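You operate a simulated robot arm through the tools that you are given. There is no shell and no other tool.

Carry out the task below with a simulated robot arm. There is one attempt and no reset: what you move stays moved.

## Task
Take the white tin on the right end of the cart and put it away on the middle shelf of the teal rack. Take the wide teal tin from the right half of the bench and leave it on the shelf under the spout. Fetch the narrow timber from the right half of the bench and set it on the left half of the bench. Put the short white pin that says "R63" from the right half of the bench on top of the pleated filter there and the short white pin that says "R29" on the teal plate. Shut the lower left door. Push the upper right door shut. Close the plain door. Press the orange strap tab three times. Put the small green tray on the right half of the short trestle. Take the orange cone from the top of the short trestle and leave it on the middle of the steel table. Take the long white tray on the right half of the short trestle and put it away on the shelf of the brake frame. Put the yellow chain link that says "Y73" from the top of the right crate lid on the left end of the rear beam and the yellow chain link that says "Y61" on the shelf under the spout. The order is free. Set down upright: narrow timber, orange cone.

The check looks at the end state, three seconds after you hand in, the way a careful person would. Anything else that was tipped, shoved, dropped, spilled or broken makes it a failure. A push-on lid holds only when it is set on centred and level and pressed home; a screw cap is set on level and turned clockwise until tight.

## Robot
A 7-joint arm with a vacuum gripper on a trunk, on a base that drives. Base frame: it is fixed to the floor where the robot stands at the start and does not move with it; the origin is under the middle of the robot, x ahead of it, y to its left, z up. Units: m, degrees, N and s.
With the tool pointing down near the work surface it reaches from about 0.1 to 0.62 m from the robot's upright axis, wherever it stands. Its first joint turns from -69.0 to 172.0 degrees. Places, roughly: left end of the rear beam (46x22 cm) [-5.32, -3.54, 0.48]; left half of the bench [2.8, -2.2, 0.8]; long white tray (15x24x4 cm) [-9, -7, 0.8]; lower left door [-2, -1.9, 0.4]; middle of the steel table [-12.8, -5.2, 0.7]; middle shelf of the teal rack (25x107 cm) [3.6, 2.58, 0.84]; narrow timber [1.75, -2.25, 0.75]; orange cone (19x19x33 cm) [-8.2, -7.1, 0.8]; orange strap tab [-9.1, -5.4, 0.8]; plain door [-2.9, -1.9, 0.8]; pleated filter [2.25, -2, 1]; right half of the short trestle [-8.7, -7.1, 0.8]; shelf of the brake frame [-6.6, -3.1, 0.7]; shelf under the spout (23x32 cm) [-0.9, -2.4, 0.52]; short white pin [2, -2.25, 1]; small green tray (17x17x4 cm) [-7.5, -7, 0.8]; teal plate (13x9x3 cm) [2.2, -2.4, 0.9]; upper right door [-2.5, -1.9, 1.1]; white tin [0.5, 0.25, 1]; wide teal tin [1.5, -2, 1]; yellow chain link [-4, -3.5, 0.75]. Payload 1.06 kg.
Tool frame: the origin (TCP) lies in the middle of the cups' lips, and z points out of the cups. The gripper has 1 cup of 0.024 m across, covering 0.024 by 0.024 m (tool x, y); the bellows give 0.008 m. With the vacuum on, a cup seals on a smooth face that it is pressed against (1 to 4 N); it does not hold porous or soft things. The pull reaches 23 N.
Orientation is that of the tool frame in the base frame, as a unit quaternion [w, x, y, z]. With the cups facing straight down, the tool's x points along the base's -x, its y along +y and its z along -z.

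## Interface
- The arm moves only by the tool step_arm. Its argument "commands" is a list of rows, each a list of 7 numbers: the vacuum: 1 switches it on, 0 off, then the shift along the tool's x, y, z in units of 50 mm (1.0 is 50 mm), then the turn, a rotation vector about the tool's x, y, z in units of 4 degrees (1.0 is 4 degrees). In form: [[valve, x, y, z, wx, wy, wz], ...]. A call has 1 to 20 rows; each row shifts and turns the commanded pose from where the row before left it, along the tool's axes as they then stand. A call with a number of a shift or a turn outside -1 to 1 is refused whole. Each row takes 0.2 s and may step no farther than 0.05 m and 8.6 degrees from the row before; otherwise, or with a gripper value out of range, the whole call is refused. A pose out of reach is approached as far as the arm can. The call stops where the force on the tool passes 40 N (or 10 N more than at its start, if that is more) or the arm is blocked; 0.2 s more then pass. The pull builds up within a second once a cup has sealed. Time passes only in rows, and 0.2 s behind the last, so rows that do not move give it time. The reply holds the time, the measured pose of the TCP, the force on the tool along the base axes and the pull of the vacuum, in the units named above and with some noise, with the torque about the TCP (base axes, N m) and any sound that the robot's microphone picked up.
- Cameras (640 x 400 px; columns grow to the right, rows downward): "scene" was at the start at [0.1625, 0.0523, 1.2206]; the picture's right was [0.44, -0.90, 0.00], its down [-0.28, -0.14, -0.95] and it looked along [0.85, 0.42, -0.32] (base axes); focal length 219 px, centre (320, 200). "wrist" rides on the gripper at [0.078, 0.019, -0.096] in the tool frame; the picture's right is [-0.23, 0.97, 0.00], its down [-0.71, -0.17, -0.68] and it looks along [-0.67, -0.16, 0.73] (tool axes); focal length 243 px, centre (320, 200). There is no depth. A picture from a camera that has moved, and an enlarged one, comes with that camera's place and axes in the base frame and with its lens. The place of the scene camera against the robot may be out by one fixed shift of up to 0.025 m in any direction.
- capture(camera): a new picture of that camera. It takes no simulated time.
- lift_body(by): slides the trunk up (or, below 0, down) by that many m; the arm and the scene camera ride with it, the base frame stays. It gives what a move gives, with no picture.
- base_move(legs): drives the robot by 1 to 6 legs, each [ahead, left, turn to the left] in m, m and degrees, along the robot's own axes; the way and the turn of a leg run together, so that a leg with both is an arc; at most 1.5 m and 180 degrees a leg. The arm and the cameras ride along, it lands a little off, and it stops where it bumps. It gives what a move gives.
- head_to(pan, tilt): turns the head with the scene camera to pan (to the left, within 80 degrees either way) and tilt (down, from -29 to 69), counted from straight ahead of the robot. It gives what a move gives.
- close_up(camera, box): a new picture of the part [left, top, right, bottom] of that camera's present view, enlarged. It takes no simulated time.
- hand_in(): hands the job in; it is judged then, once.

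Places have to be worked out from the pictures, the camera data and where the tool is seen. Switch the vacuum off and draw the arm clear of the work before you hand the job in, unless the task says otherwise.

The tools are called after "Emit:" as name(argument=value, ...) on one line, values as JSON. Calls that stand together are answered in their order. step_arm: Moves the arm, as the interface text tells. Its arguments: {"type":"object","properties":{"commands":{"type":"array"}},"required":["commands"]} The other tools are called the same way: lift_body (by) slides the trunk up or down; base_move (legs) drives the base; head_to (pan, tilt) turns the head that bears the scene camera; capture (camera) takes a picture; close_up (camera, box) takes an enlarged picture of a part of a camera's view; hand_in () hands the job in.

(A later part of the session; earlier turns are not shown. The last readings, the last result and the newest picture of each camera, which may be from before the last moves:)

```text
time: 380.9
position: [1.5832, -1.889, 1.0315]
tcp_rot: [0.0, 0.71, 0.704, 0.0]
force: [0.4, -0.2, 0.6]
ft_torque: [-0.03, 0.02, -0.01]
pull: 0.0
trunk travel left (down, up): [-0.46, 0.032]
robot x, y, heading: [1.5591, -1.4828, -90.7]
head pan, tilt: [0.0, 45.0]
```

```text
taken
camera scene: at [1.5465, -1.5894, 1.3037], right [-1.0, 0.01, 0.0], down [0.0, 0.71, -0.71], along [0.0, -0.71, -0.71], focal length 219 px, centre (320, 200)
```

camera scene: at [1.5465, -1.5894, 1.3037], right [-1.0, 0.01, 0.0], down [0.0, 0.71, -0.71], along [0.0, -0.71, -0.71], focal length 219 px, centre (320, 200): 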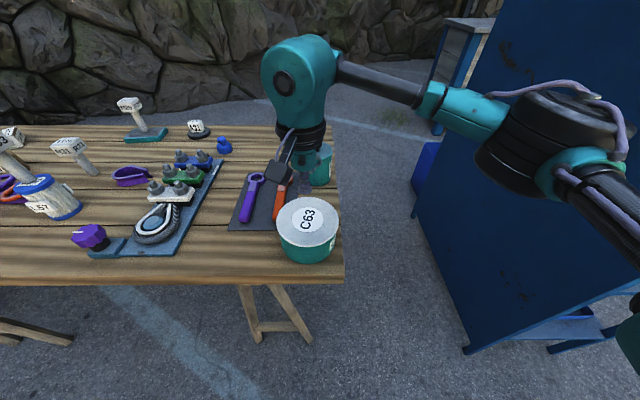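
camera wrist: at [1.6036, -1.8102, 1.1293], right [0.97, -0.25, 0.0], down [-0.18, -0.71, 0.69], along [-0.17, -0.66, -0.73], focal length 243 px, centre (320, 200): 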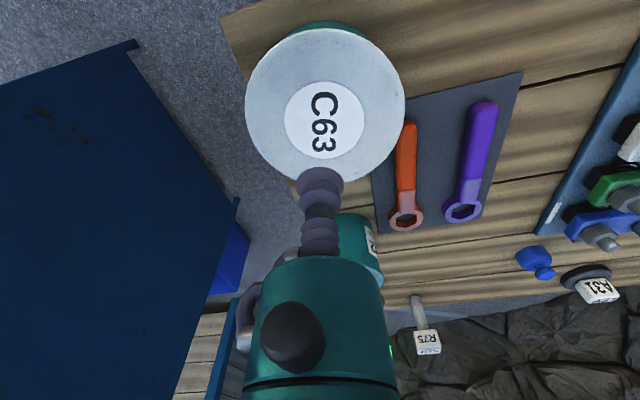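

Emit:
step_arm(commands=[[1, 0.08, 0.1, 0.5, 0, 0, 0], [1, 0, 0, 0.5, 0, 0, 0], [1, 0, 0, 0.2, 0, 0, 0], [1, 0, 0, 0.1, 0, 0, 0], [1, 0, 0, 0, 0, 0, 0]])

Emit:
close_up(camera="wrist", box=[220, 20, 440, 220])

```text
time: 382.1
position: [1.5869, -1.8858, 0.9667]
tcp_rot: [0.0, 0.711, 0.704, 0.0]
force: [0.1, 0.3, -0.4]
ft_torque: [-0.03, -0.01, -0.02]
pull: 0.0
trunk travel left (down, up): [-0.46, 0.032]
robot x, y, heading: [1.5603, -1.4831, -90.6]
head pan, tilt: [0.0, 45.0]
```

```text
2.00 times, centred on (330, 120) of wrist
camera zoom: at [1.6085, -1.8067, 1.0639], right [0.97, -0.25, 0.0], down [-0.18, -0.71, 0.69], along [-0.17, -0.66, -0.73], focal length 485 px, centre (300, 360)
```

zoom: 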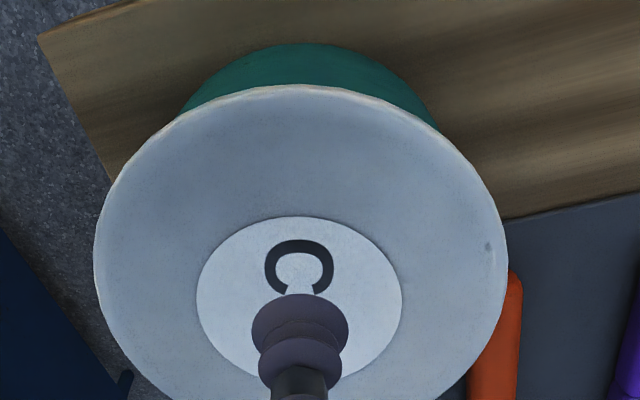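

Emit:
step_arm(commands=[[1, 0, 0, 0.12, 0, 0, 0], [1, 0, 0, 0.1, 0, 0, 0], [1, 0, 0, 0.06, 0, 0, 0], [1, 0, 0, 0, 0, 0, 0]])

```text
time: 383.1
position: [1.5885, -1.8833, 0.9513]
tcp_rot: [0.0, 0.711, 0.703, 0.001]
force: [-0.5, -0.4, -0.2]
ft_torque: [-0.01, -0.03, 0.02]
pull: 0.1
trunk travel left (down, up): [-0.46, 0.032]
robot x, y, heading: [1.5577, -1.4833, -90.3]
head pan, tilt: [0.0, 45.0]
```

Emit:
step_arm(commands=[[1, 0, 0, 0.06, 0, 0, 0], [1, 0, 0, 0.06, 0, 0, 0], [1, 0, 0, 0, 0, 0, 0]])

```text
time: 383.9
position: [1.5882, -1.8859, 0.948]
tcp_rot: [0.0, 0.711, 0.704, 0.0]
force: [1.1, 0.1, -0.7]
ft_torque: [0.0, -0.02, 0.03]
pull: 0.1
trunk travel left (down, up): [-0.46, 0.032]
robot x, y, heading: [1.5596, -1.4878, -90.5]
head pan, tilt: [0.0, 45.0]
```

Emit:
step_arm(commands=[[1, 0, 0, 0.06, 0, 0, 0], [1, 0, 0, 0.06, 0, 0, 0], [1, 0, 0, 0, 0, 0, 0]])

Emit:
close_up(camera="wrist", box=[220, 20, 440, 220])

```text
time: 384.7
position: [1.5869, -1.8849, 0.9412]
tcp_rot: [0.0, 0.71, 0.704, 0.0]
force: [-0.2, 0.1, 0.0]
ft_torque: [-0.01, 0.0, 0.01]
pull: 0.1
trunk travel left (down, up): [-0.46, 0.032]
robot x, y, heading: [1.5565, -1.4831, -90.6]
head pan, tilt: [0.0, 45.0]
```

```text
2.00 times, centred on (330, 120) of wrist
camera zoom: at [1.6091, -1.8063, 1.039], right [0.97, -0.25, 0.0], down [-0.18, -0.71, 0.69], along [-0.17, -0.66, -0.73], focal length 485 px, centre (300, 360)
```

zoom: 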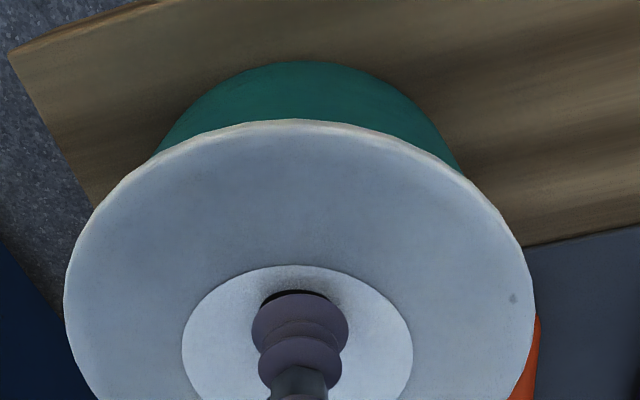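

Emit:
step_arm(commands=[[1, 0, 0, 0.05, 0, 0, 0], [1, 0, 0, 0.05, 0, 0, 0], [1, 0, 0, 0, 0, 0, 0]])

```text
time: 385.5
position: [1.588, -1.884, 0.9362]
tcp_rot: [0.0, 0.71, 0.704, 0.0]
force: [0.1, -0.1, 0.7]
ft_torque: [0.01, 0.0, 0.03]
pull: 22.7
trunk travel left (down, up): [-0.46, 0.032]
robot x, y, heading: [1.5568, -1.4804, -90.5]
head pan, tilt: [0.0, 45.0]
heard: snap
```

Sealed at z≈0.936 — and I heard a "snap" (perhaps a lid seating). I'll lift just slightly and inspect whether lid and body rise together.

Emit:
step_arm(commands=[[1, 0, 0, -0.1, 0, 0, 0], [1, 0, 0, -0.15, 0, 0, 0], [1, 0, 0, -0.15, 0, 0, 0], [1, 0, 0, 0, 0, 0, 0]])

Emit:
capture(camera="wrist")

Emit:
close_up(camera="scene", box=[220, 140, 400, 290])

```text
time: 386.5
position: [1.5864, -1.884, 0.9564]
tcp_rot: [0.001, 0.711, 0.704, 0.001]
force: [0.5, 0.1, -0.9]
ft_torque: [0.03, 0.0, -0.02]
pull: 22.8
trunk travel left (down, up): [-0.46, 0.032]
robot x, y, heading: [1.5652, -1.4816, -90.2]
head pan, tilt: [0.0, 45.0]
```

```text
taken
camera wrist: at [1.6089, -1.8059, 1.0531], right [0.97, -0.25, 0.0], down [-0.18, -0.71, 0.69], along [-0.17, -0.66, -0.73], focal length 243 px, centre (320, 200)
```

wrist: 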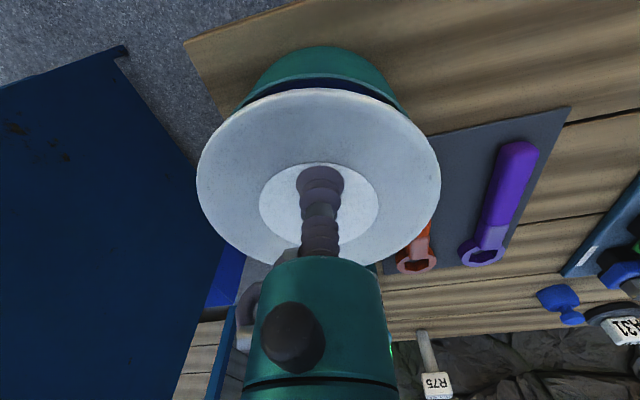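

```text
2.67 times, centred on (310, 215) of scene
camera zoom: at [1.5465, -1.5895, 1.3036], right [-1.0, 0.01, 0.0], down [0.0, 0.71, -0.71], along [0.0, -0.71, -0.71], focal length 583 px, centre (347, 160)
```

zoom: 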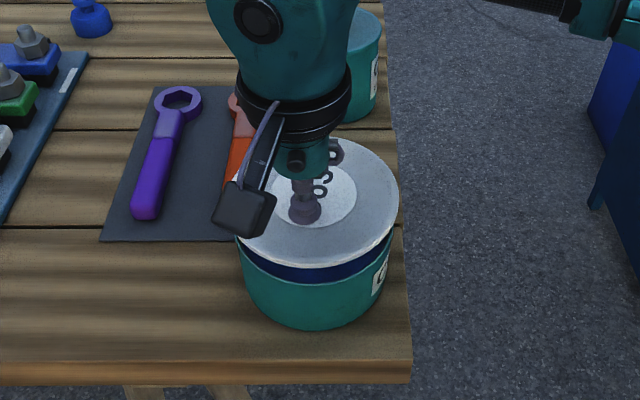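

Only the lid came up: it is a push-on lid and it popped off when the bellows contracted. I haven't moved sideways, so I'll set it straight back down and press it home, listening for the click.

Emit:
step_arm(commands=[[1, 0, 0, 0.1, 0, 0, 0], [1, 0, 0, 0.1, 0, 0, 0], [1, 0, 0, 0.06, 0, 0, 0], [1, 0, 0, 0.06, 0, 0, 0], [1, 0, 0, 0, 0, 0, 0]])

```text
time: 387.7
position: [1.5879, -1.8833, 0.9407]
tcp_rot: [0.0, 0.711, 0.703, 0.0]
force: [0.3, -0.2, 0.2]
ft_torque: [0.03, 0.0, -0.01]
pull: 23.0
trunk travel left (down, up): [-0.46, 0.032]
robot x, y, heading: [1.5612, -1.4852, -90.2]
head pan, tilt: [0.0, 45.0]
```

Emit:
step_arm(commands=[[1, 0, 0, 0.06, 0, 0, 0], [1, 0, 0, 0.06, 0, 0, 0], [1, 0, 0, 0, 0, 0, 0]])

Emit:
close_up(camera="scene", box=[220, 140, 400, 290])

```text
time: 388.5
position: [1.5887, -1.8845, 0.9346]
tcp_rot: [0.0, 0.71, 0.704, 0.0]
force: [-2.5, 2.9, 3.4]
ft_torque: [-0.13, -0.15, 0.04]
pull: 22.7
trunk travel left (down, up): [-0.46, 0.032]
robot x, y, heading: [1.5607, -1.4823, -90.3]
head pan, tilt: [0.0, 45.0]
heard: snap
```

```text
2.67 times, centred on (310, 215) of scene
camera zoom: at [1.5462, -1.5886, 1.3038], right [-1.0, 0.01, 0.0], down [0.0, 0.71, -0.71], along [0.0, -0.71, -0.71], focal length 583 px, centre (347, 160)
```

zoom: 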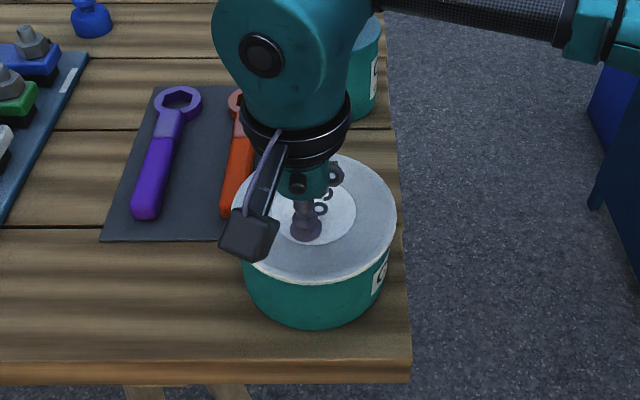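

A snap again — the lid has seated. I'll press a little firmer to be sure it is home, then test-lift by a few mm.

Emit:
step_arm(commands=[[1, 0, 0, 0.04, 0, 0, 0], [1, 0, 0, 0.03, 0, 0, 0], [1, 0, 0, 0, 0, 0, 0]])

```text
time: 389.3
position: [1.5872, -1.8846, 0.9325]
tcp_rot: [0.001, 0.711, 0.703, -0.002]
force: [-0.6, 6.6, 17.2]
ft_torque: [-0.2, -0.16, 0.02]
pull: 23.3
trunk travel left (down, up): [-0.46, 0.032]
robot x, y, heading: [1.5584, -1.4843, -90.7]
head pan, tilt: [0.0, 45.0]
```

Emit:
step_arm(commands=[[1, 0, 0, -0.04, 0, 0, 0], [1, 0, 0, -0.04, 0, 0, 0], [1, 0, 0, -0.04, 0, 0, 0], [1, 0, 0, -0.04, 0, 0, 0], [1, 0, 0, 0, 0, 0, 0]])

Emit:
close_up(camera="scene", box=[220, 140, 400, 290])

```text
time: 390.5
position: [1.5878, -1.884, 0.9384]
tcp_rot: [0.0, 0.711, 0.703, 0.0]
force: [0.3, 0.1, -6.1]
ft_torque: [0.15, -0.06, 0.01]
pull: 22.5
trunk travel left (down, up): [-0.46, 0.032]
robot x, y, heading: [1.5629, -1.4817, -90.6]
head pan, tilt: [0.0, 45.0]
```

```text
2.67 times, centred on (310, 215) of scene
camera zoom: at [1.5465, -1.5899, 1.3036], right [-1.0, 0.01, 0.0], down [0.0, 0.71, -0.71], along [0.0, -0.71, -0.71], focal length 583 px, centre (347, 160)
```

zoom: 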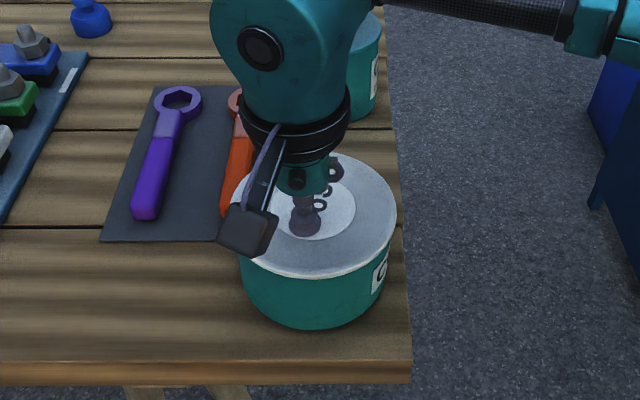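

The lid holds now with −6 N of load. Lifting further in small steps and watching.

Emit:
step_arm(commands=[[1, 0, 0, -0.06, 0, 0, 0], [1, 0, 0, -0.06, 0, 0, 0], [1, 0, 0, -0.06, 0, 0, 0], [1, 0, 0, -0.06, 0, 0, 0], [1, 0, 0, 0, 0, 0, 0]])

Emit:
close_up(camera="scene", box=[220, 140, 400, 290])

Emit:
capture(camera="wrist")

```text
time: 391.7
position: [1.5887, -1.8845, 0.9499]
tcp_rot: [0.0, 0.711, 0.703, 0.0]
force: [0.7, -0.5, -6.7]
ft_torque: [0.09, 0.01, 0.01]
pull: 22.7
trunk travel left (down, up): [-0.46, 0.032]
robot x, y, heading: [1.5555, -1.4797, -90.7]
head pan, tilt: [0.0, 45.0]
```

```text
2.67 times, centred on (310, 215) of scene
camera zoom: at [1.5465, -1.5899, 1.3036], right [-1.0, 0.01, 0.0], down [0.0, 0.71, -0.71], along [0.0, -0.71, -0.71], focal length 583 px, centre (347, 160)
```

zoom: 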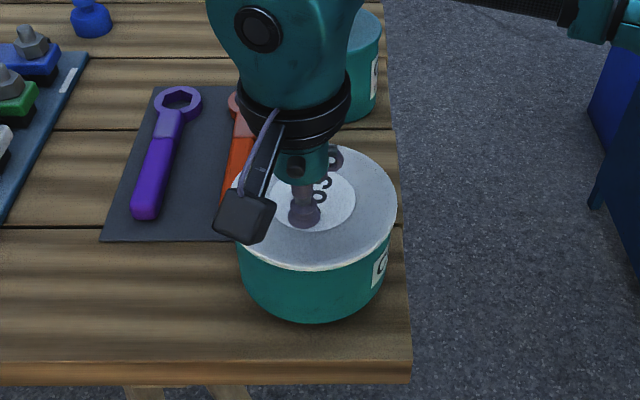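

```text
taken
camera wrist: at [1.6094, -1.8065, 1.0472], right [0.97, -0.25, 0.0], down [-0.18, -0.71, 0.68], along [-0.17, -0.66, -0.73], focal length 243 px, centre (320, 200)
```

wrist: 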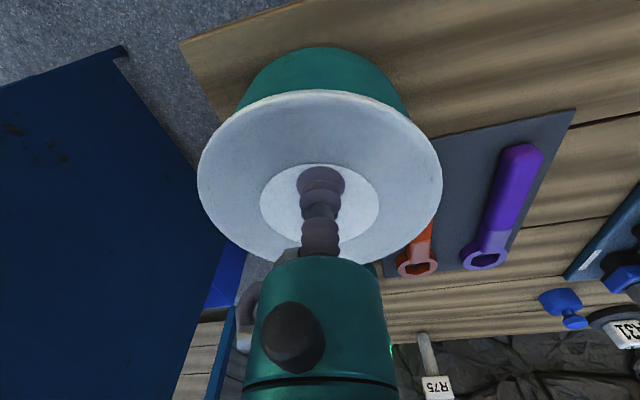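

Lid and body rise together now (≈0.68 kg, 6.7 N). I'll raise gently, retract a bit and back away from the bench.

Emit:
step_arm(commands=[[1, 0, 0, -0.15, 0, 0, 0], [1, 0, 0, -0.3, 0, 0, 0], [1, 0, 0, -0.3, 0, 0, 0], [1, 0, 0, -0.3, 0, 0, 0], [1, 0, 0, -0.3, 0, 0, 0], [1, 0.15, 0, -0.3, 0, 0, 0], [1, 0.15, 0, -0.3, 0, 0, 0], [1, 0.15, 0, -0.15, 0, 0, 0], [1, 0, 0, 0, 0, 0, 0]])

Emit:
base_move(legs=[[-0.42, 0, 0.5]])

Emit:
capture(camera="wrist")

```text
time: 393.7
position: [1.5895, -1.8621, 1.056]
tcp_rot: [0.0, 0.711, 0.703, -0.001]
force: [-0.6, -0.4, -8.0]
ft_torque: [0.14, -0.03, 0.0]
pull: 22.9
trunk travel left (down, up): [-0.46, 0.032]
robot x, y, heading: [1.562, -1.4818, -90.4]
head pan, tilt: [0.0, 45.0]
```

```text
time: 396.3
position: [1.5919, -1.4346, 1.056]
tcp_rot: [0.001, 0.71, 0.705, 0.0]
force: [-0.4, 0.1, -6.7]
ft_torque: [0.11, -0.03, -0.02]
pull: 22.6
trunk travel left (down, up): [-0.46, 0.032]
robot x, y, heading: [1.5621, -1.0606, -90.3]
head pan, tilt: [0.0, 45.0]
```

```text
taken
camera wrist: at [1.6123, -1.3569, 1.1534], right [0.97, -0.24, 0.0], down [-0.18, -0.71, 0.69], along [-0.17, -0.66, -0.73], focal length 243 px, centre (320, 200)
```

wrist: 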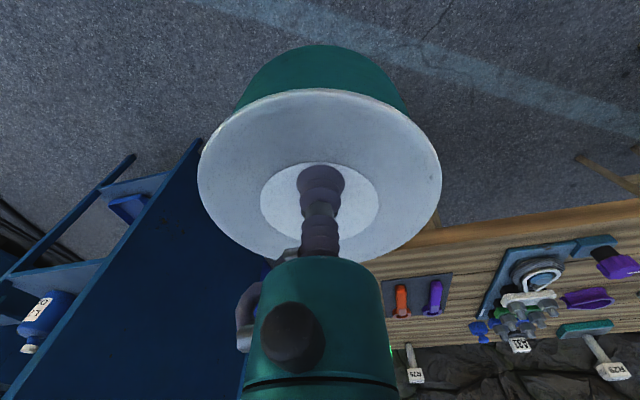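

Steady. Driving west past the blue shelf, then turning to face the cabinet's spout side.

Emit:
base_move(legs=[[0, -0.9, 0], [0, -0.85, 0], [0, 0, -90]])

Emit:
head_to(pan=30, tilt=30)

Emit:
capture(camera="scene")

```text
time: 416.3
position: [-0.6083, -1.0581, 1.0553]
tcp_rot: [0.0, 1.0, -0.024, 0.001]
force: [-0.1, -0.5, -7.0]
ft_torque: [-0.01, -0.09, 0.02]
pull: 22.7
trunk travel left (down, up): [-0.46, 0.032]
robot x, y, heading: [-0.2319, -1.0423, 177.4]
head pan, tilt: [0.0, 45.0]
```

```text
time: 417.2
position: [-0.6079, -1.0583, 1.055]
tcp_rot: [0.0, 1.0, -0.024, 0.001]
force: [-0.2, 0.0, -7.1]
ft_torque: [-0.04, -0.09, 0.01]
pull: 23.0
trunk travel left (down, up): [-0.46, 0.032]
robot x, y, heading: [-0.2297, -1.0436, 177.6]
head pan, tilt: [30.0, 30.0]
```

```text
taken
camera scene: at [-0.3565, -1.0713, 1.3262], right [-0.46, 0.89, 0.0], down [0.44, 0.23, -0.87], along [-0.77, -0.4, -0.5], focal length 219 px, centre (320, 200)
```

scene: 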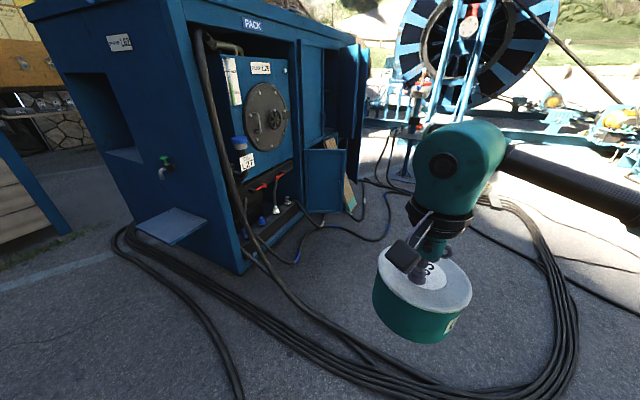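

I see the shelf under the tap: it spans about x -1.03…-0.80, y -2.565…-2.215 at z 0.52, with the tap above it near y≈-2.38. I'll slide south along it.

Emit:
base_move(legs=[[0, 0.7, 2.4], [0, 0.7, 0]])

Emit:
head_to(pan=0, tilt=40)

Emit:
capture(camera="scene")

Emit:
capture(camera="wrist")

```text
time: 430.0
position: [-0.6352, -2.4675, 1.0556]
tcp_rot: [0.001, 1.0, -0.014, 0.0]
force: [0.5, 0.9, -7.1]
ft_torque: [-0.04, -0.12, 0.01]
pull: 23.6
trunk travel left (down, up): [-0.46, 0.032]
robot x, y, heading: [-0.2569, -2.4425, 178.7]
head pan, tilt: [30.0, 30.0]
```

```text
time: 430.9
position: [-0.6341, -2.4677, 1.0551]
tcp_rot: [0.0, 1.0, -0.014, 0.0]
force: [0.8, 0.3, -6.2]
ft_torque: [-0.05, -0.11, -0.01]
pull: 22.9
trunk travel left (down, up): [-0.46, 0.032]
robot x, y, heading: [-0.2538, -2.4399, 178.4]
head pan, tilt: [0.0, 40.0]
```

```text
taken
camera scene: at [-0.3881, -2.4302, 1.3109], right [0.02, 1.0, 0.0], down [0.64, -0.01, -0.77], along [-0.77, 0.02, -0.64], focal length 219 px, centre (320, 200)
```

scene: 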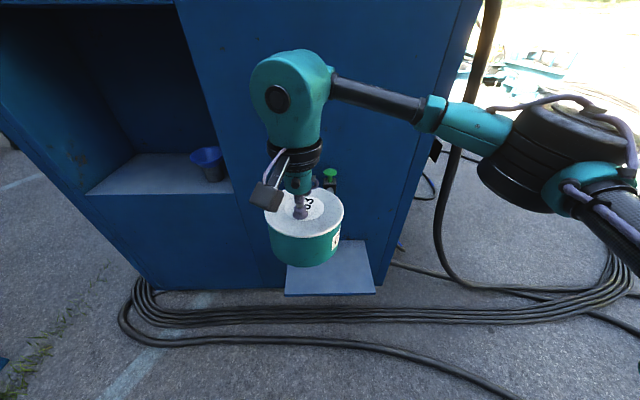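

```text
taken
camera wrist: at [-0.5557, -2.4882, 1.1532], right [-0.26, -0.97, 0.0], down [-0.7, 0.19, 0.68], along [-0.66, 0.18, -0.73], focal length 243 px, centre (320, 200)
```

wrist: 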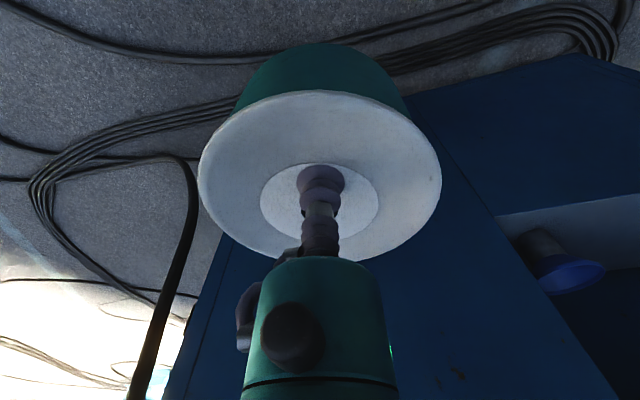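

Emit:
close_up(camera="scene", box=[240, 130, 400, 300])

Emit:
head_to(pan=-15, tilt=35)

Emit:
close_up(camera="scene", box=[160, 100, 400, 320])

```text
2.35 times, centred on (320, 215) of scene
camera zoom: at [-0.3881, -2.4302, 1.3109], right [0.02, 1.0, 0.0], down [0.64, -0.01, -0.77], along [-0.77, 0.02, -0.64], focal length 514 px, centre (320, 165)
```

zoom: 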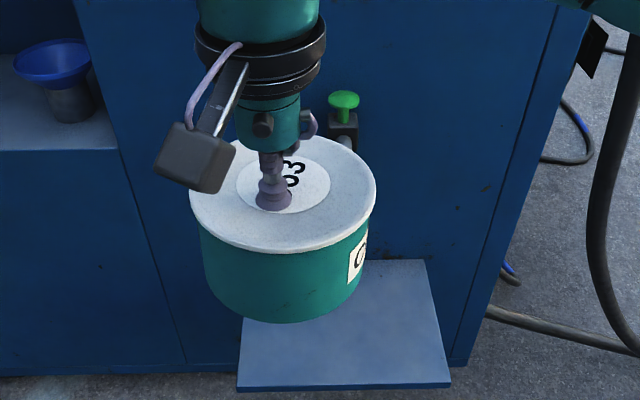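

```text
time: 431.7
position: [-0.6342, -2.4676, 1.0544]
tcp_rot: [0.0, 1.0, -0.013, -0.001]
force: [0.4, -0.3, -7.7]
ft_torque: [-0.04, -0.11, -0.01]
pull: 23.4
trunk travel left (down, up): [-0.46, 0.032]
robot x, y, heading: [-0.2551, -2.4444, 179.0]
head pan, tilt: [-15.0, 35.0]
```

```text
1.82 times, centred on (280, 210) of scene
camera zoom: at [-0.3877, -2.4074, 1.3184], right [0.28, 0.96, 0.0], down [0.55, -0.16, -0.82], along [-0.79, 0.23, -0.57], focal length 398 px, centre (393, 182)
```

zoom: 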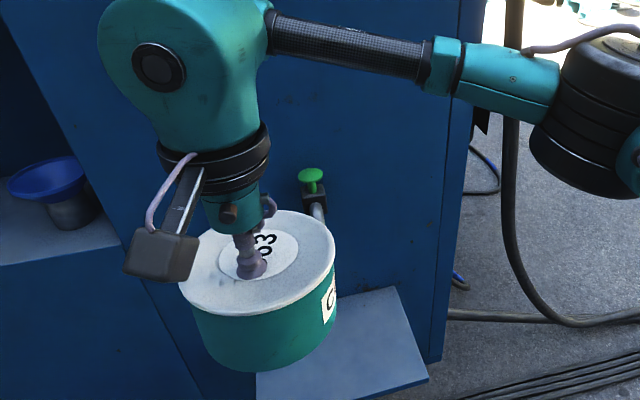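

The tap sits at y≈-2.385, so I'll put the tin toward the south end of the shelf (centre ≈(-0.885, -2.475)). First I lower the trunk here in free space.

Emit:
lift_body(by=-0.17)

Emit:
lift_body(by=-0.17)

Emit:
capture(camera="scene")

Emit:
capture(camera="wrist")

```text
time: 433.6
position: [-0.6359, -2.4682, 0.8864]
tcp_rot: [0.0, 1.0, -0.014, 0.0]
force: [0.4, -1.3, -7.0]
ft_torque: [-0.06, -0.12, 0.04]
pull: 23.0
trunk travel left (down, up): [-0.29, 0.202]
robot x, y, heading: [-0.2561, -2.4402, 178.7]
head pan, tilt: [-15.0, 35.0]
```

```text
time: 435.5
position: [-0.6337, -2.4679, 0.7158]
tcp_rot: [0.0, 1.0, -0.014, 0.001]
force: [0.3, -0.6, -7.0]
ft_torque: [-0.04, -0.11, 0.0]
pull: 22.8
trunk travel left (down, up): [-0.12, 0.372]
robot x, y, heading: [-0.254, -2.4442, 178.5]
head pan, tilt: [-15.0, 35.0]
```

```text
taken
camera scene: at [-0.5066, -2.4046, 0.954], right [0.28, 0.96, 0.0], down [0.55, -0.16, -0.82], along [-0.79, 0.23, -0.57], focal length 219 px, centre (320, 200)
```

scene: 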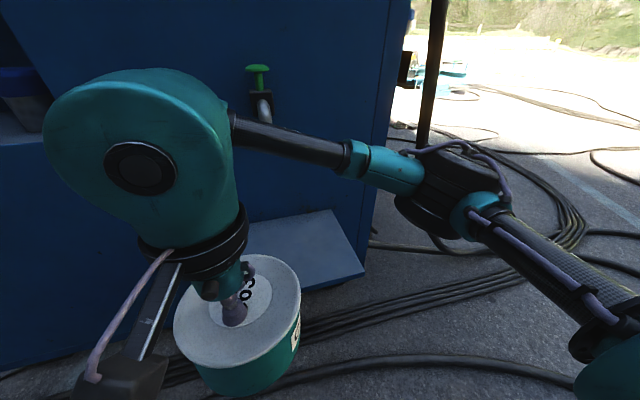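

```text
taken
camera wrist: at [-0.5553, -2.4882, 0.8135], right [-0.26, -0.97, 0.0], down [-0.7, 0.19, 0.69], along [-0.66, 0.18, -0.73], focal length 243 px, centre (320, 200)
```

wrist: 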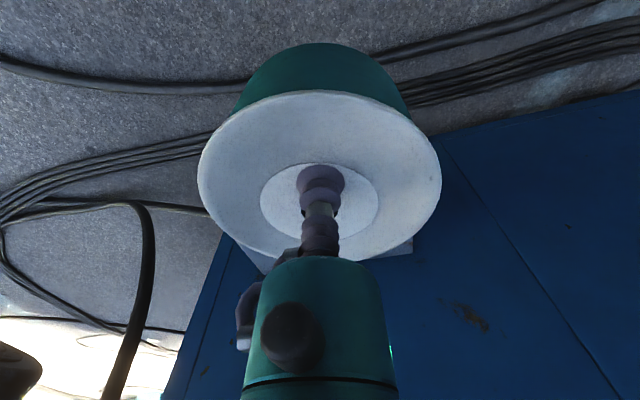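

The trunk is low now; the tin's bottom is ~10 cm above shelf level. I'll drive ahead 0.16 m so the shelf comes into reach.

Emit:
base_move(legs=[[0.16, 0, 1.4]])

Emit:
head_to(pan=-5, tilt=50)

Emit:
capture(camera="scene")

Emit:
capture(camera="wrist")

```text
time: 436.9
position: [-0.7893, -2.4758, 0.717]
tcp_rot: [0.0, 1.0, -0.001, 0.0]
force: [-0.4, -0.3, -8.4]
ft_torque: [0.0, -0.12, 0.0]
pull: 23.2
trunk travel left (down, up): [-0.12, 0.372]
robot x, y, heading: [-0.4131, -2.4424, -179.8]
head pan, tilt: [-15.0, 35.0]
```

```text
time: 437.7
position: [-0.7902, -2.4738, 0.7153]
tcp_rot: [0.0, 1.0, -0.001, 0.001]
force: [-0.1, 0.2, -6.7]
ft_torque: [-0.03, -0.14, 0.0]
pull: 22.1
trunk travel left (down, up): [-0.12, 0.372]
robot x, y, heading: [-0.4106, -2.4455, -179.8]
head pan, tilt: [-5.0, 50.0]
```

```text
taken
camera scene: at [-0.6548, -2.4251, 0.9322], right [0.09, 1.0, 0.0], down [0.76, -0.07, -0.64], along [-0.64, 0.05, -0.77], focal length 219 px, centre (320, 200)
```

scene: 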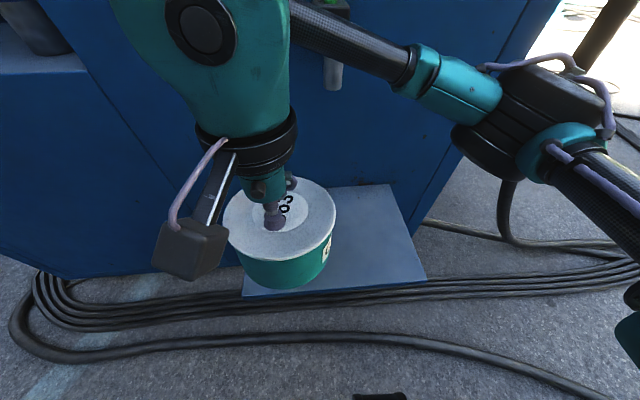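

```text
taken
camera wrist: at [-0.7102, -2.4941, 0.8131], right [-0.24, -0.97, 0.0], down [-0.71, 0.17, 0.68], along [-0.66, 0.16, -0.73], focal length 243 px, centre (320, 200)
```

wrist: 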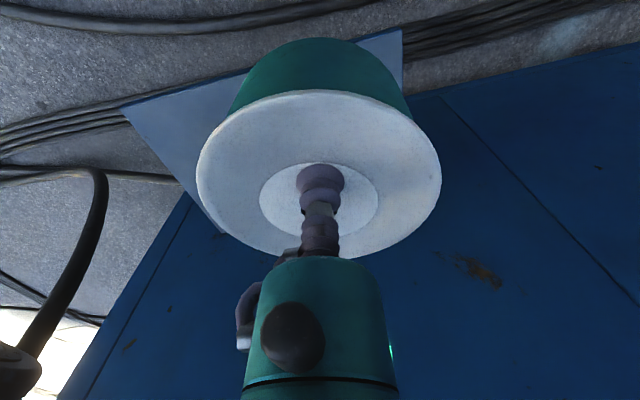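

The tin's landing zone is clear. Moving 8 cm further in, then lowering gently.

Emit:
step_arm(commands=[[1, -0.4, 0, 0, 0, 0, 0], [1, -0.4, 0, 0, 0, 0, 0], [1, -0.4, 0, 0, 0, 0, 0], [1, -0.4, 0, 0, 0, 0, 0], [1, 0, 0, 0.4, 0, 0, 0], [1, 0, 0, 0.4, 0, 0, 0], [1, 0, 0, 0.4, 0, 0, 0], [1, 0, 0, 0.3, 0, 0, 0], [1, 0, 0, 0, 0, 0, 0]])

Emit:
capture(camera="scene")

Emit:
capture(camera="wrist")

```text
time: 439.7
position: [-0.8649, -2.4762, 0.6458]
tcp_rot: [-0.001, 1.0, 0.002, -0.004]
force: [0.6, -0.5, -6.9]
ft_torque: [0.0, -0.14, 0.0]
pull: 23.0
trunk travel left (down, up): [-0.12, 0.372]
robot x, y, heading: [-0.408, -2.4448, -179.8]
head pan, tilt: [-5.0, 50.0]
```

```text
taken
camera scene: at [-0.6487, -2.4269, 0.9339], right [0.08, 1.0, 0.0], down [0.76, -0.06, -0.65], along [-0.65, 0.06, -0.76], focal length 219 px, centre (320, 200)
```

scene: 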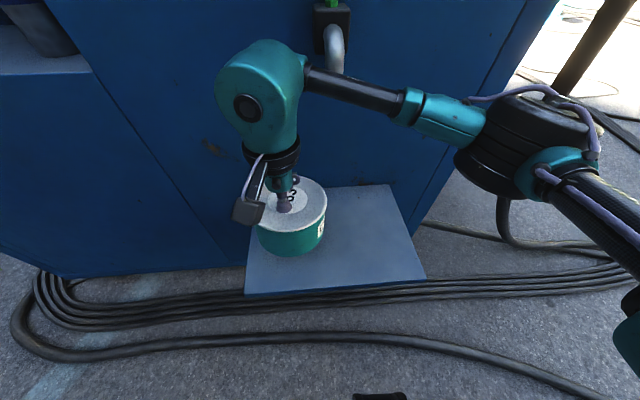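

```text
taken
camera wrist: at [-0.7837, -2.4955, 0.7417], right [-0.23, -0.97, 0.0], down [-0.7, 0.17, 0.69], along [-0.67, 0.16, -0.72], focal length 243 px, centre (320, 200)
```

wrist: 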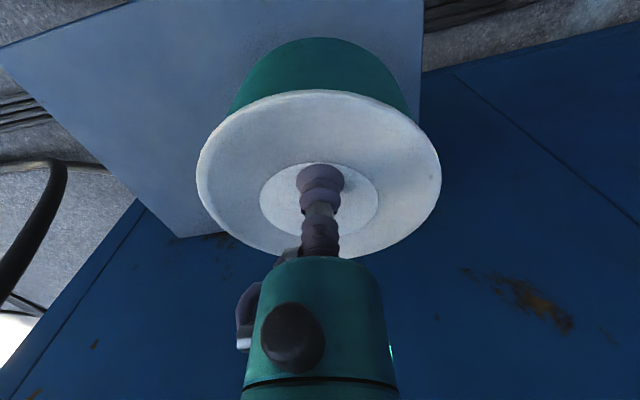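

Good position, ~2.5 cm margin to the south edge. Lowering the last centimetres slowly.

Emit:
step_arm(commands=[[1, 0, 0, 0.3, 0, 0, 0], [1, 0, 0, 0.2, 0, 0, 0], [1, 0, 0, 0.08, 0, 0, 0], [1, 0, 0, 0.06, 0, 0, 0], [1, 0, 0, 0, 0, 0, 0]])

```text
time: 440.9
position: [-0.8678, -2.4744, 0.6087]
tcp_rot: [-0.002, 1.0, 0.0, -0.001]
force: [0.7, -0.6, -4.3]
ft_torque: [0.02, 0.04, -0.02]
pull: 23.0
trunk travel left (down, up): [-0.12, 0.372]
robot x, y, heading: [-0.4102, -2.4443, -179.9]
head pan, tilt: [-5.0, 50.0]
```

Emit:
step_arm(commands=[[1, 0, 0, 0.05, 0, 0, 0], [1, 0, 0, 0.04, 0, 0, 0], [1, 0, 0, 0, 0, 0, 0]])

```text
time: 441.7
position: [-0.8703, -2.4742, 0.6049]
tcp_rot: [0.0, 1.0, -0.003, -0.001]
force: [2.5, -1.0, -1.3]
ft_torque: [0.04, 0.16, 0.0]
pull: 22.8
trunk travel left (down, up): [-0.12, 0.372]
robot x, y, heading: [-0.412, -2.4416, -179.7]
head pan, tilt: [-5.0, 50.0]
```

Touching down. I'll press on a little more (keeping the lid home), then release.

Emit:
step_arm(commands=[[1, 0, 0, 0.05, 0, 0, 0], [1, 0, 0, 0.03, 0, 0, 0], [1, 0, 0, 0, 0, 0, 0]])

```text
time: 442.5
position: [-0.871, -2.4744, 0.6026]
tcp_rot: [0.0, 1.0, -0.004, 0.0]
force: [-5.2, 1.9, 15.5]
ft_torque: [0.09, 0.05, -0.08]
pull: 22.6
trunk travel left (down, up): [-0.12, 0.372]
robot x, y, heading: [-0.4109, -2.4434, -179.9]
head pan, tilt: [-5.0, 50.0]
```

Emit:
step_arm(commands=[[0, 0, 0, 0, 0, 0, 0], [0, 0, 0, 0, 0, 0, 0], [0, 0, 0, 0, 0, 0, 0], [0, 0, 0, 0, 0, 0, 0], [0, 0, 0, -0.1, 0, 0, 0], [0, 0, 0, -0.3, 0, 0, 0], [0, 0, 0, -0.5, 0, 0, 0], [0, 0, 0, 0, 0, 0, 0]])

Emit:
capture(camera="scene")

Emit:
capture(camera="wrist")

```text
time: 444.3
position: [-0.8629, -2.4767, 0.6493]
tcp_rot: [-0.001, 1.0, 0.004, -0.003]
force: [0.0, 0.8, 0.1]
ft_torque: [0.0, -0.01, 0.01]
pull: 0.1
trunk travel left (down, up): [-0.12, 0.372]
robot x, y, heading: [-0.4108, -2.4412, -179.6]
head pan, tilt: [-5.0, 50.0]
```

```text
taken
camera scene: at [-0.6494, -2.4265, 0.9338], right [0.08, 1.0, 0.0], down [0.76, -0.06, -0.65], along [-0.64, 0.06, -0.76], focal length 219 px, centre (320, 200)
```

scene: 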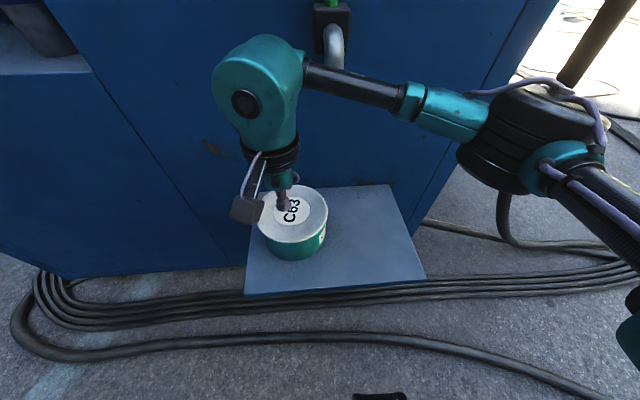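

```text
taken
camera wrist: at [-0.783, -2.4954, 0.7459], right [-0.23, -0.97, 0.0], down [-0.71, 0.16, 0.69], along [-0.67, 0.16, -0.72], focal length 243 px, centre (320, 200)
```

wrist: 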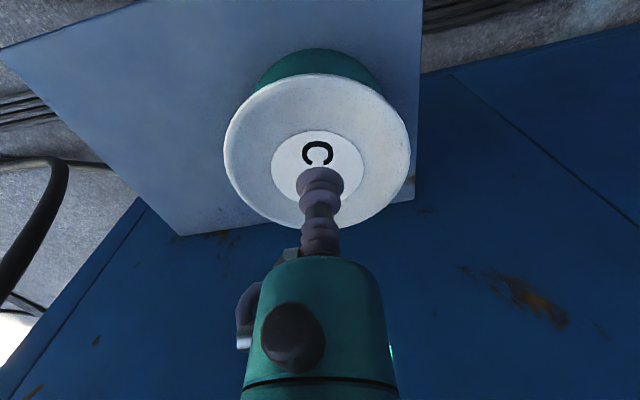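

The wide tin stands on the spout shelf with its lid on. I'll withdraw and back off, raise the trunk, and go look at the cabinet doors.

Emit:
step_arm(commands=[[0, 0.2, 0, -0.6, 0, 0, 0], [0, 0.5, 0, -0.6, 0, 0, 0], [0, 0.8, 0, -0.2, 0, 0, 0], [0, 0.8, 0, 0, 0, 0, 0], [0, 0, 0, 0, 0, 0, 0]])

Emit:
base_move(legs=[[-0.25, 0, 0]])

Emit:
lift_body(by=0.3)

Emit:
base_move(legs=[[0, -0.8, 0], [0, -0.7, 0]])

Emit:
head_to(pan=25, tilt=20)

Emit:
capture(camera="scene")

```text
time: 445.5
position: [-0.754, -2.4747, 0.7179]
tcp_rot: [0.001, 1.0, -0.001, 0.001]
force: [0.2, 0.3, 0.3]
ft_torque: [0.01, 0.03, 0.0]
pull: 0.0
trunk travel left (down, up): [-0.12, 0.372]
robot x, y, heading: [-0.4105, -2.4426, -179.8]
head pan, tilt: [-5.0, 50.0]
```

```text
time: 447.4
position: [-0.5014, -2.4753, 0.718]
tcp_rot: [0.0, 1.0, 0.001, 0.0]
force: [-0.5, 0.1, -0.6]
ft_torque: [-0.02, 0.02, 0.0]
pull: 0.0
trunk travel left (down, up): [-0.12, 0.372]
robot x, y, heading: [-0.1624, -2.4354, -179.5]
head pan, tilt: [-5.0, 50.0]
```

```text
time: 450.4
position: [-0.5017, -2.4743, 1.0165]
tcp_rot: [0.0, 1.0, 0.002, 0.0]
force: [0.4, -0.3, 0.1]
ft_torque: [-0.03, -0.02, -0.05]
pull: 0.0
trunk travel left (down, up): [-0.42, 0.072]
robot x, y, heading: [-0.1549, -2.4396, -179.8]
head pan, tilt: [-5.0, 50.0]
```

```text
time: 464.0
position: [-0.5237, -0.9774, 1.0172]
tcp_rot: [-0.001, 1.0, 0.009, 0.0]
force: [0.7, 1.0, -0.1]
ft_torque: [0.0, -0.02, -0.02]
pull: 0.0
trunk travel left (down, up): [-0.42, 0.072]
robot x, y, heading: [-0.1806, -0.9361, -178.5]
head pan, tilt: [-5.0, 50.0]
```

```text
time: 464.9
position: [-0.524, -0.9779, 1.0182]
tcp_rot: [0.0, 1.0, 0.01, 0.0]
force: [-0.3, -0.6, 0.1]
ft_torque: [-0.03, 0.02, 0.01]
pull: 0.1
trunk travel left (down, up): [-0.42, 0.072]
robot x, y, heading: [-0.1798, -0.9363, -178.6]
head pan, tilt: [25.0, 20.0]
```

```text
taken
camera scene: at [-0.3399, -0.9697, 1.2952], right [-0.44, 0.9, 0.0], down [0.31, 0.15, -0.94], along [-0.84, -0.42, -0.34], focal length 219 px, centre (320, 200)
```

scene: 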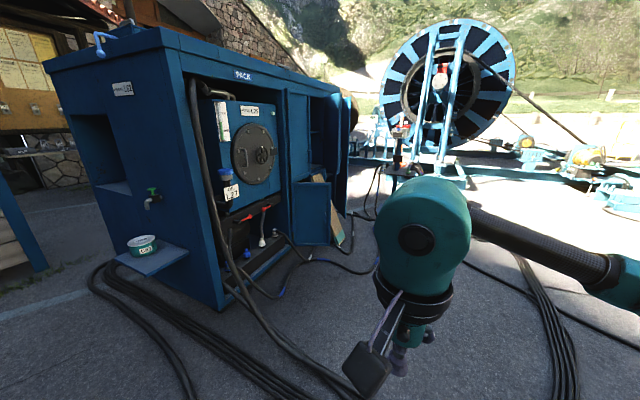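

The cabinet's front faces +y with several open doors further west. I'll turn to face it and move to about x≈-2.2, staying 1.3 m in front.

Emit:
base_move(legs=[[0, 0, 88.6], [-0.4, 0, 0], [0, -1.0, 0], [0, -0.9, 0]])

Emit:
head_to(pan=0, tilt=15)

Emit:
capture(camera="scene")

Emit:
head_to(pan=-35, tilt=15)

Emit:
capture(camera="scene")

```text
time: 487.7
position: [-2.0414, -0.9055, 1.0161]
tcp_rot: [0.0, 0.706, 0.708, 0.001]
force: [0.7, 0.5, -0.4]
ft_torque: [0.01, 0.01, -0.02]
pull: 0.0
trunk travel left (down, up): [-0.42, 0.072]
robot x, y, heading: [-2.0739, -0.5608, -89.5]
head pan, tilt: [25.0, 20.0]
```

```text
time: 488.6
position: [-2.0399, -0.9063, 1.0181]
tcp_rot: [0.0, 0.705, 0.709, 0.0]
force: [0.6, 0.5, 0.8]
ft_torque: [0.03, 0.03, 0.0]
pull: 0.1
trunk travel left (down, up): [-0.42, 0.072]
robot x, y, heading: [-2.0781, -0.563, -89.7]
head pan, tilt: [0.0, 15.0]
```

```text
taken
camera scene: at [-2.0858, -0.7097, 1.3034], right [-1.0, -0.01, 0.0], down [0.0, 0.26, -0.97], along [0.01, -0.97, -0.26], focal length 219 px, centre (320, 200)
```

scene: 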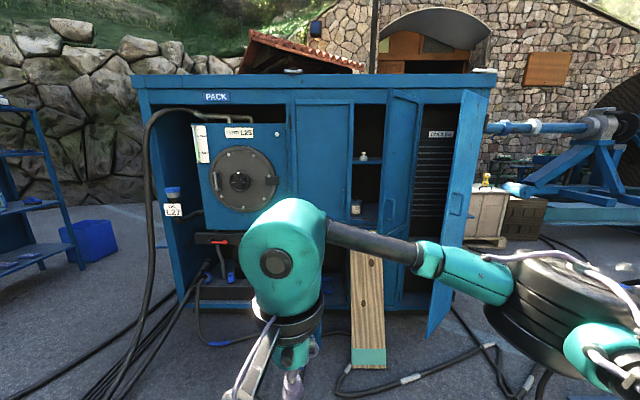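

```text
time: 489.6
position: [-2.0403, -0.9065, 1.0172]
tcp_rot: [0.0, 0.705, 0.71, 0.0]
force: [-0.4, 0.4, 0.4]
ft_torque: [-0.03, -0.02, 0.01]
pull: 0.0
trunk travel left (down, up): [-0.42, 0.072]
robot x, y, heading: [-2.0776, -0.5594, -89.5]
head pan, tilt: [-35.0, 15.0]
```

```text
taken
camera scene: at [-2.1396, -0.6934, 1.3034], right [-0.83, 0.56, 0.0], down [0.15, 0.21, -0.97], along [-0.55, -0.8, -0.26], focal length 219 px, centre (320, 200)
```

scene: 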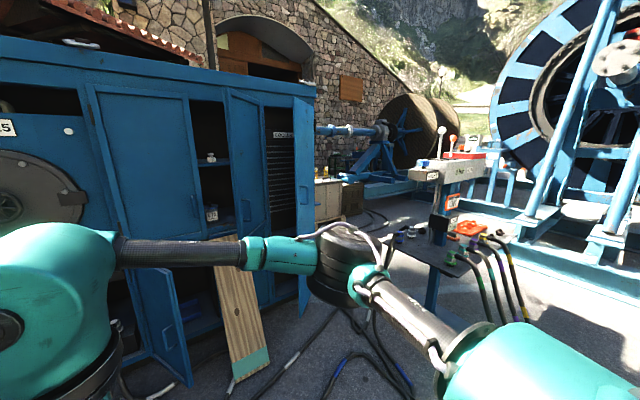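

Emit:
head_to(pan=-12, tilt=20)

Emit:
close_up(camera="scene", box=[170, 60, 480, 360])

Emit:
close_up(camera="wrist", box=[0, 0, 640, 400])

```text
time: 490.4
position: [-2.0407, -0.9062, 1.017]
tcp_rot: [0.001, 0.706, 0.709, 0.0]
force: [0.4, 0.5, 1.1]
ft_torque: [-0.03, 0.02, -0.01]
pull: 0.0
trunk travel left (down, up): [-0.42, 0.072]
robot x, y, heading: [-2.0756, -0.5632, -89.5]
head pan, tilt: [-12.0, 20.0]
```

```text
1.33 times, centred on (325, 210) of scene
camera zoom: at [-2.1054, -0.7075, 1.2953], right [-0.98, 0.2, 0.0], down [0.07, 0.34, -0.94], along [-0.19, -0.92, -0.34], focal length 292 px, centre (313, 187)
```

zoom: 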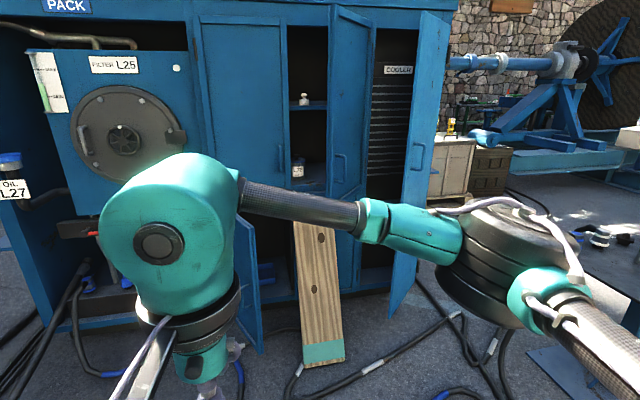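

```text
1.00 times, centred on (320, 200) of wrist (not enlarged: the box is as wide or as high as the picture)
camera zoom: at [-2.0212, -0.8278, 1.1146], right [0.97, -0.23, 0.0], down [-0.17, -0.71, 0.68], along [-0.16, -0.67, -0.73], focal length 243 px, centre (320, 200)
```

zoom: 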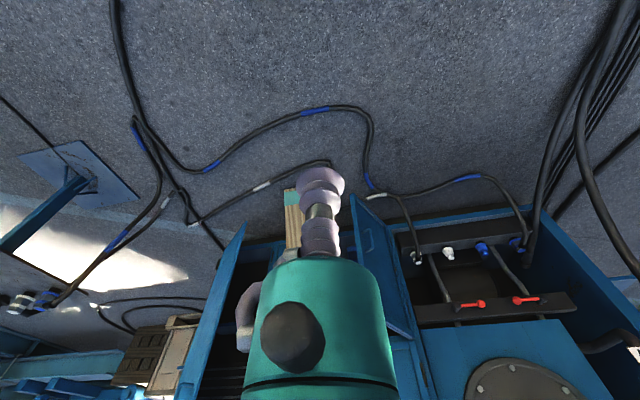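

The arm blocks the view, so I'll drop it lower and look again.

Emit:
step_arm(commands=[[0, 0.3, 0, 0.9, 0, 0, 0], [0, 0.3, 0, 0.9, 0, 0, 0], [0, 0.3, 0, 0.9, 0, 0, 0], [0, 0.3, 0, 0.9, 0, 0, 0], [0, 0, 0, 0.9, 0, 0, 0], [0, 0, 0, 0.9, 0, 0, 0], [0, 0, 0, 0, 0, 0, 0]])

Emit:
capture(camera="scene")

```text
time: 492.0
position: [-2.0414, -0.8479, 0.7476]
tcp_rot: [-0.001, 0.706, 0.709, -0.001]
force: [-0.4, 0.4, 1.0]
ft_torque: [0.0, -0.01, 0.02]
pull: 0.0
trunk travel left (down, up): [-0.42, 0.072]
robot x, y, heading: [-2.0752, -0.5627, -89.4]
head pan, tilt: [-12.0, 20.0]
```

```text
taken
camera scene: at [-2.1053, -0.7075, 1.2953], right [-0.98, 0.2, 0.0], down [0.07, 0.34, -0.94], along [-0.19, -0.92, -0.34], focal length 219 px, centre (320, 200)
```

scene: 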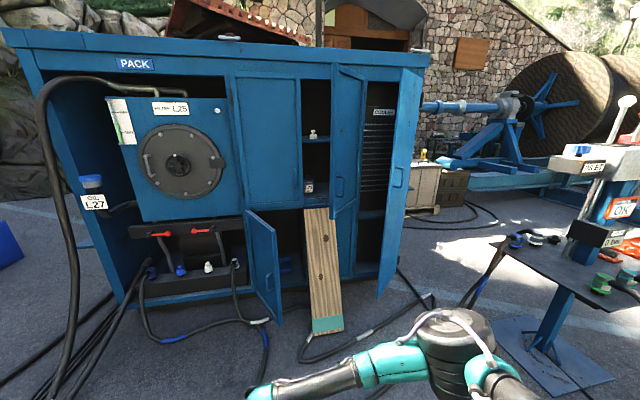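

Emit:
close_up(camera="scene", box=[220, 40, 440, 340])

Emit:
head_to(pan=0, tilt=25)

Emit:
close_up(camera="scene", box=[260, 20, 520, 340])

```text
1.33 times, centred on (330, 190) of scene
camera zoom: at [-2.1053, -0.7075, 1.2953], right [-0.98, 0.2, 0.0], down [0.07, 0.34, -0.94], along [-0.19, -0.92, -0.34], focal length 292 px, centre (307, 213)
```

zoom: 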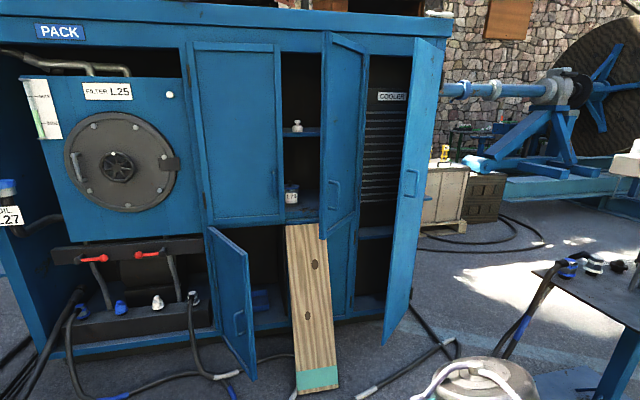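

```text
time: 492.8
position: [-2.0423, -0.8476, 0.7485]
tcp_rot: [0.0, 0.705, 0.709, -0.001]
force: [0.2, 1.1, -0.8]
ft_torque: [0.0, 0.0, -0.04]
pull: 0.1
trunk travel left (down, up): [-0.42, 0.072]
robot x, y, heading: [-2.0779, -0.5625, -89.5]
head pan, tilt: [0.0, 25.0]
```

```text
1.25 times, centred on (390, 180) of scene
camera zoom: at [-2.086, -0.7084, 1.2872], right [-1.0, -0.01, 0.0], down [0.0, 0.42, -0.91], along [0.01, -0.91, -0.42], focal length 273 px, centre (232, 225)
```

zoom: 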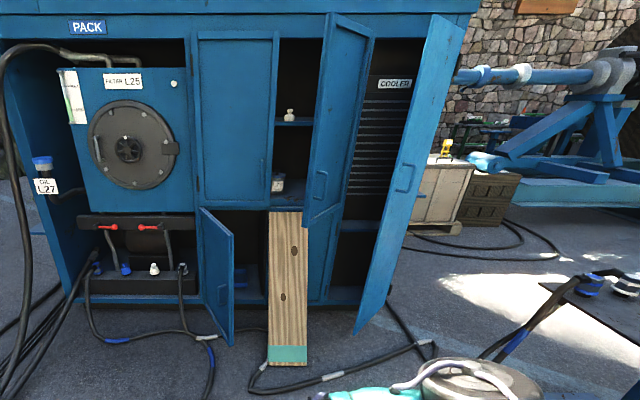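

Now the geometry is clear: plain door hinged at (-2.92,-1.9), open ~40°; upper-right hinged at (-2.58,-1.9), open ~46°; lower-left hinged at (-1.92,-1.9), open ~60°; a plank leans between them. I'll do the plain door first, then upper right, then lower left. Moving in front of the plain door.

Emit:
step_arm(commands=[[0, 0, 0, -0.9, 0, 0, 0], [0, 0, 0, -0.9, 0, 0, 0], [0, 0, 0, -0.9, 0, 0, 0], [0, 0, 0, -0.5, 0, 0, 0], [0, 0, 0, 0, 0, 0, 0]])

Emit:
base_move(legs=[[0, -0.52, 0], [0.5, 0, 0]])

Emit:
head_to(pan=0, tilt=35)

Emit:
capture(camera="scene")

Emit:
capture(camera="wrist")

```text
time: 494.0
position: [-2.0446, -0.8437, 0.9048]
tcp_rot: [0.001, 0.705, 0.709, 0.0]
force: [-0.4, -0.1, -0.5]
ft_torque: [0.0, -0.01, -0.04]
pull: 0.1
trunk travel left (down, up): [-0.42, 0.072]
robot x, y, heading: [-2.0773, -0.5627, -89.5]
head pan, tilt: [0.0, 25.0]
```

```text
time: 501.7
position: [-2.5864, -1.3416, 0.905]
tcp_rot: [0.0, 0.708, 0.706, 0.0]
force: [0.9, -0.7, -0.4]
ft_torque: [0.02, -0.01, 0.02]
pull: 0.0
trunk travel left (down, up): [-0.42, 0.072]
robot x, y, heading: [-2.6141, -1.0608, -90.2]
head pan, tilt: [0.0, 25.0]
```

```text
time: 502.4
position: [-2.5851, -1.3413, 0.9054]
tcp_rot: [0.0, 0.709, 0.706, 0.0]
force: [-0.5, 0.5, -0.3]
ft_torque: [0.0, -0.01, 0.02]
pull: 0.1
trunk travel left (down, up): [-0.42, 0.072]
robot x, y, heading: [-2.6135, -1.0566, -89.9]
head pan, tilt: [0.0, 35.0]
```

```text
taken
camera scene: at [-2.6259, -1.1998, 1.2715], right [-1.0, 0.0, 0.0], down [0.0, 0.57, -0.82], along [0.0, -0.82, -0.57], focal length 219 px, centre (320, 200)
```

scene: 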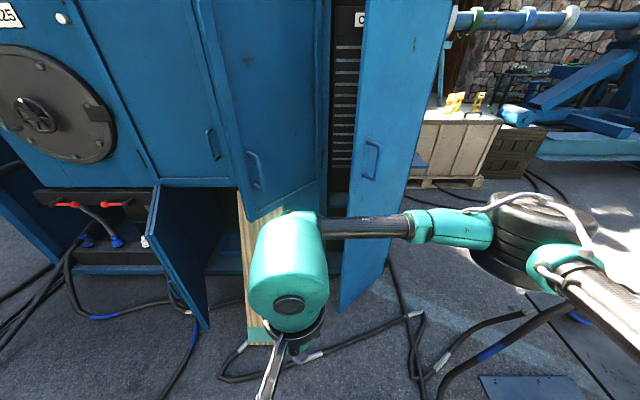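

```text
taken
camera wrist: at [-2.5653, -1.2624, 1.0025], right [0.97, -0.24, 0.0], down [-0.17, -0.71, 0.68], along [-0.17, -0.66, -0.73], focal length 243 px, centre (320, 200)
```

wrist: 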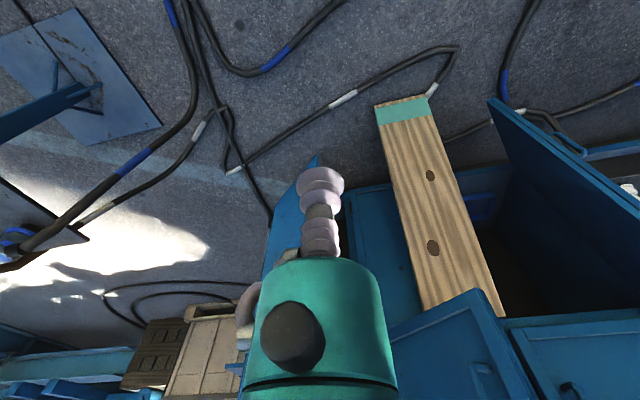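

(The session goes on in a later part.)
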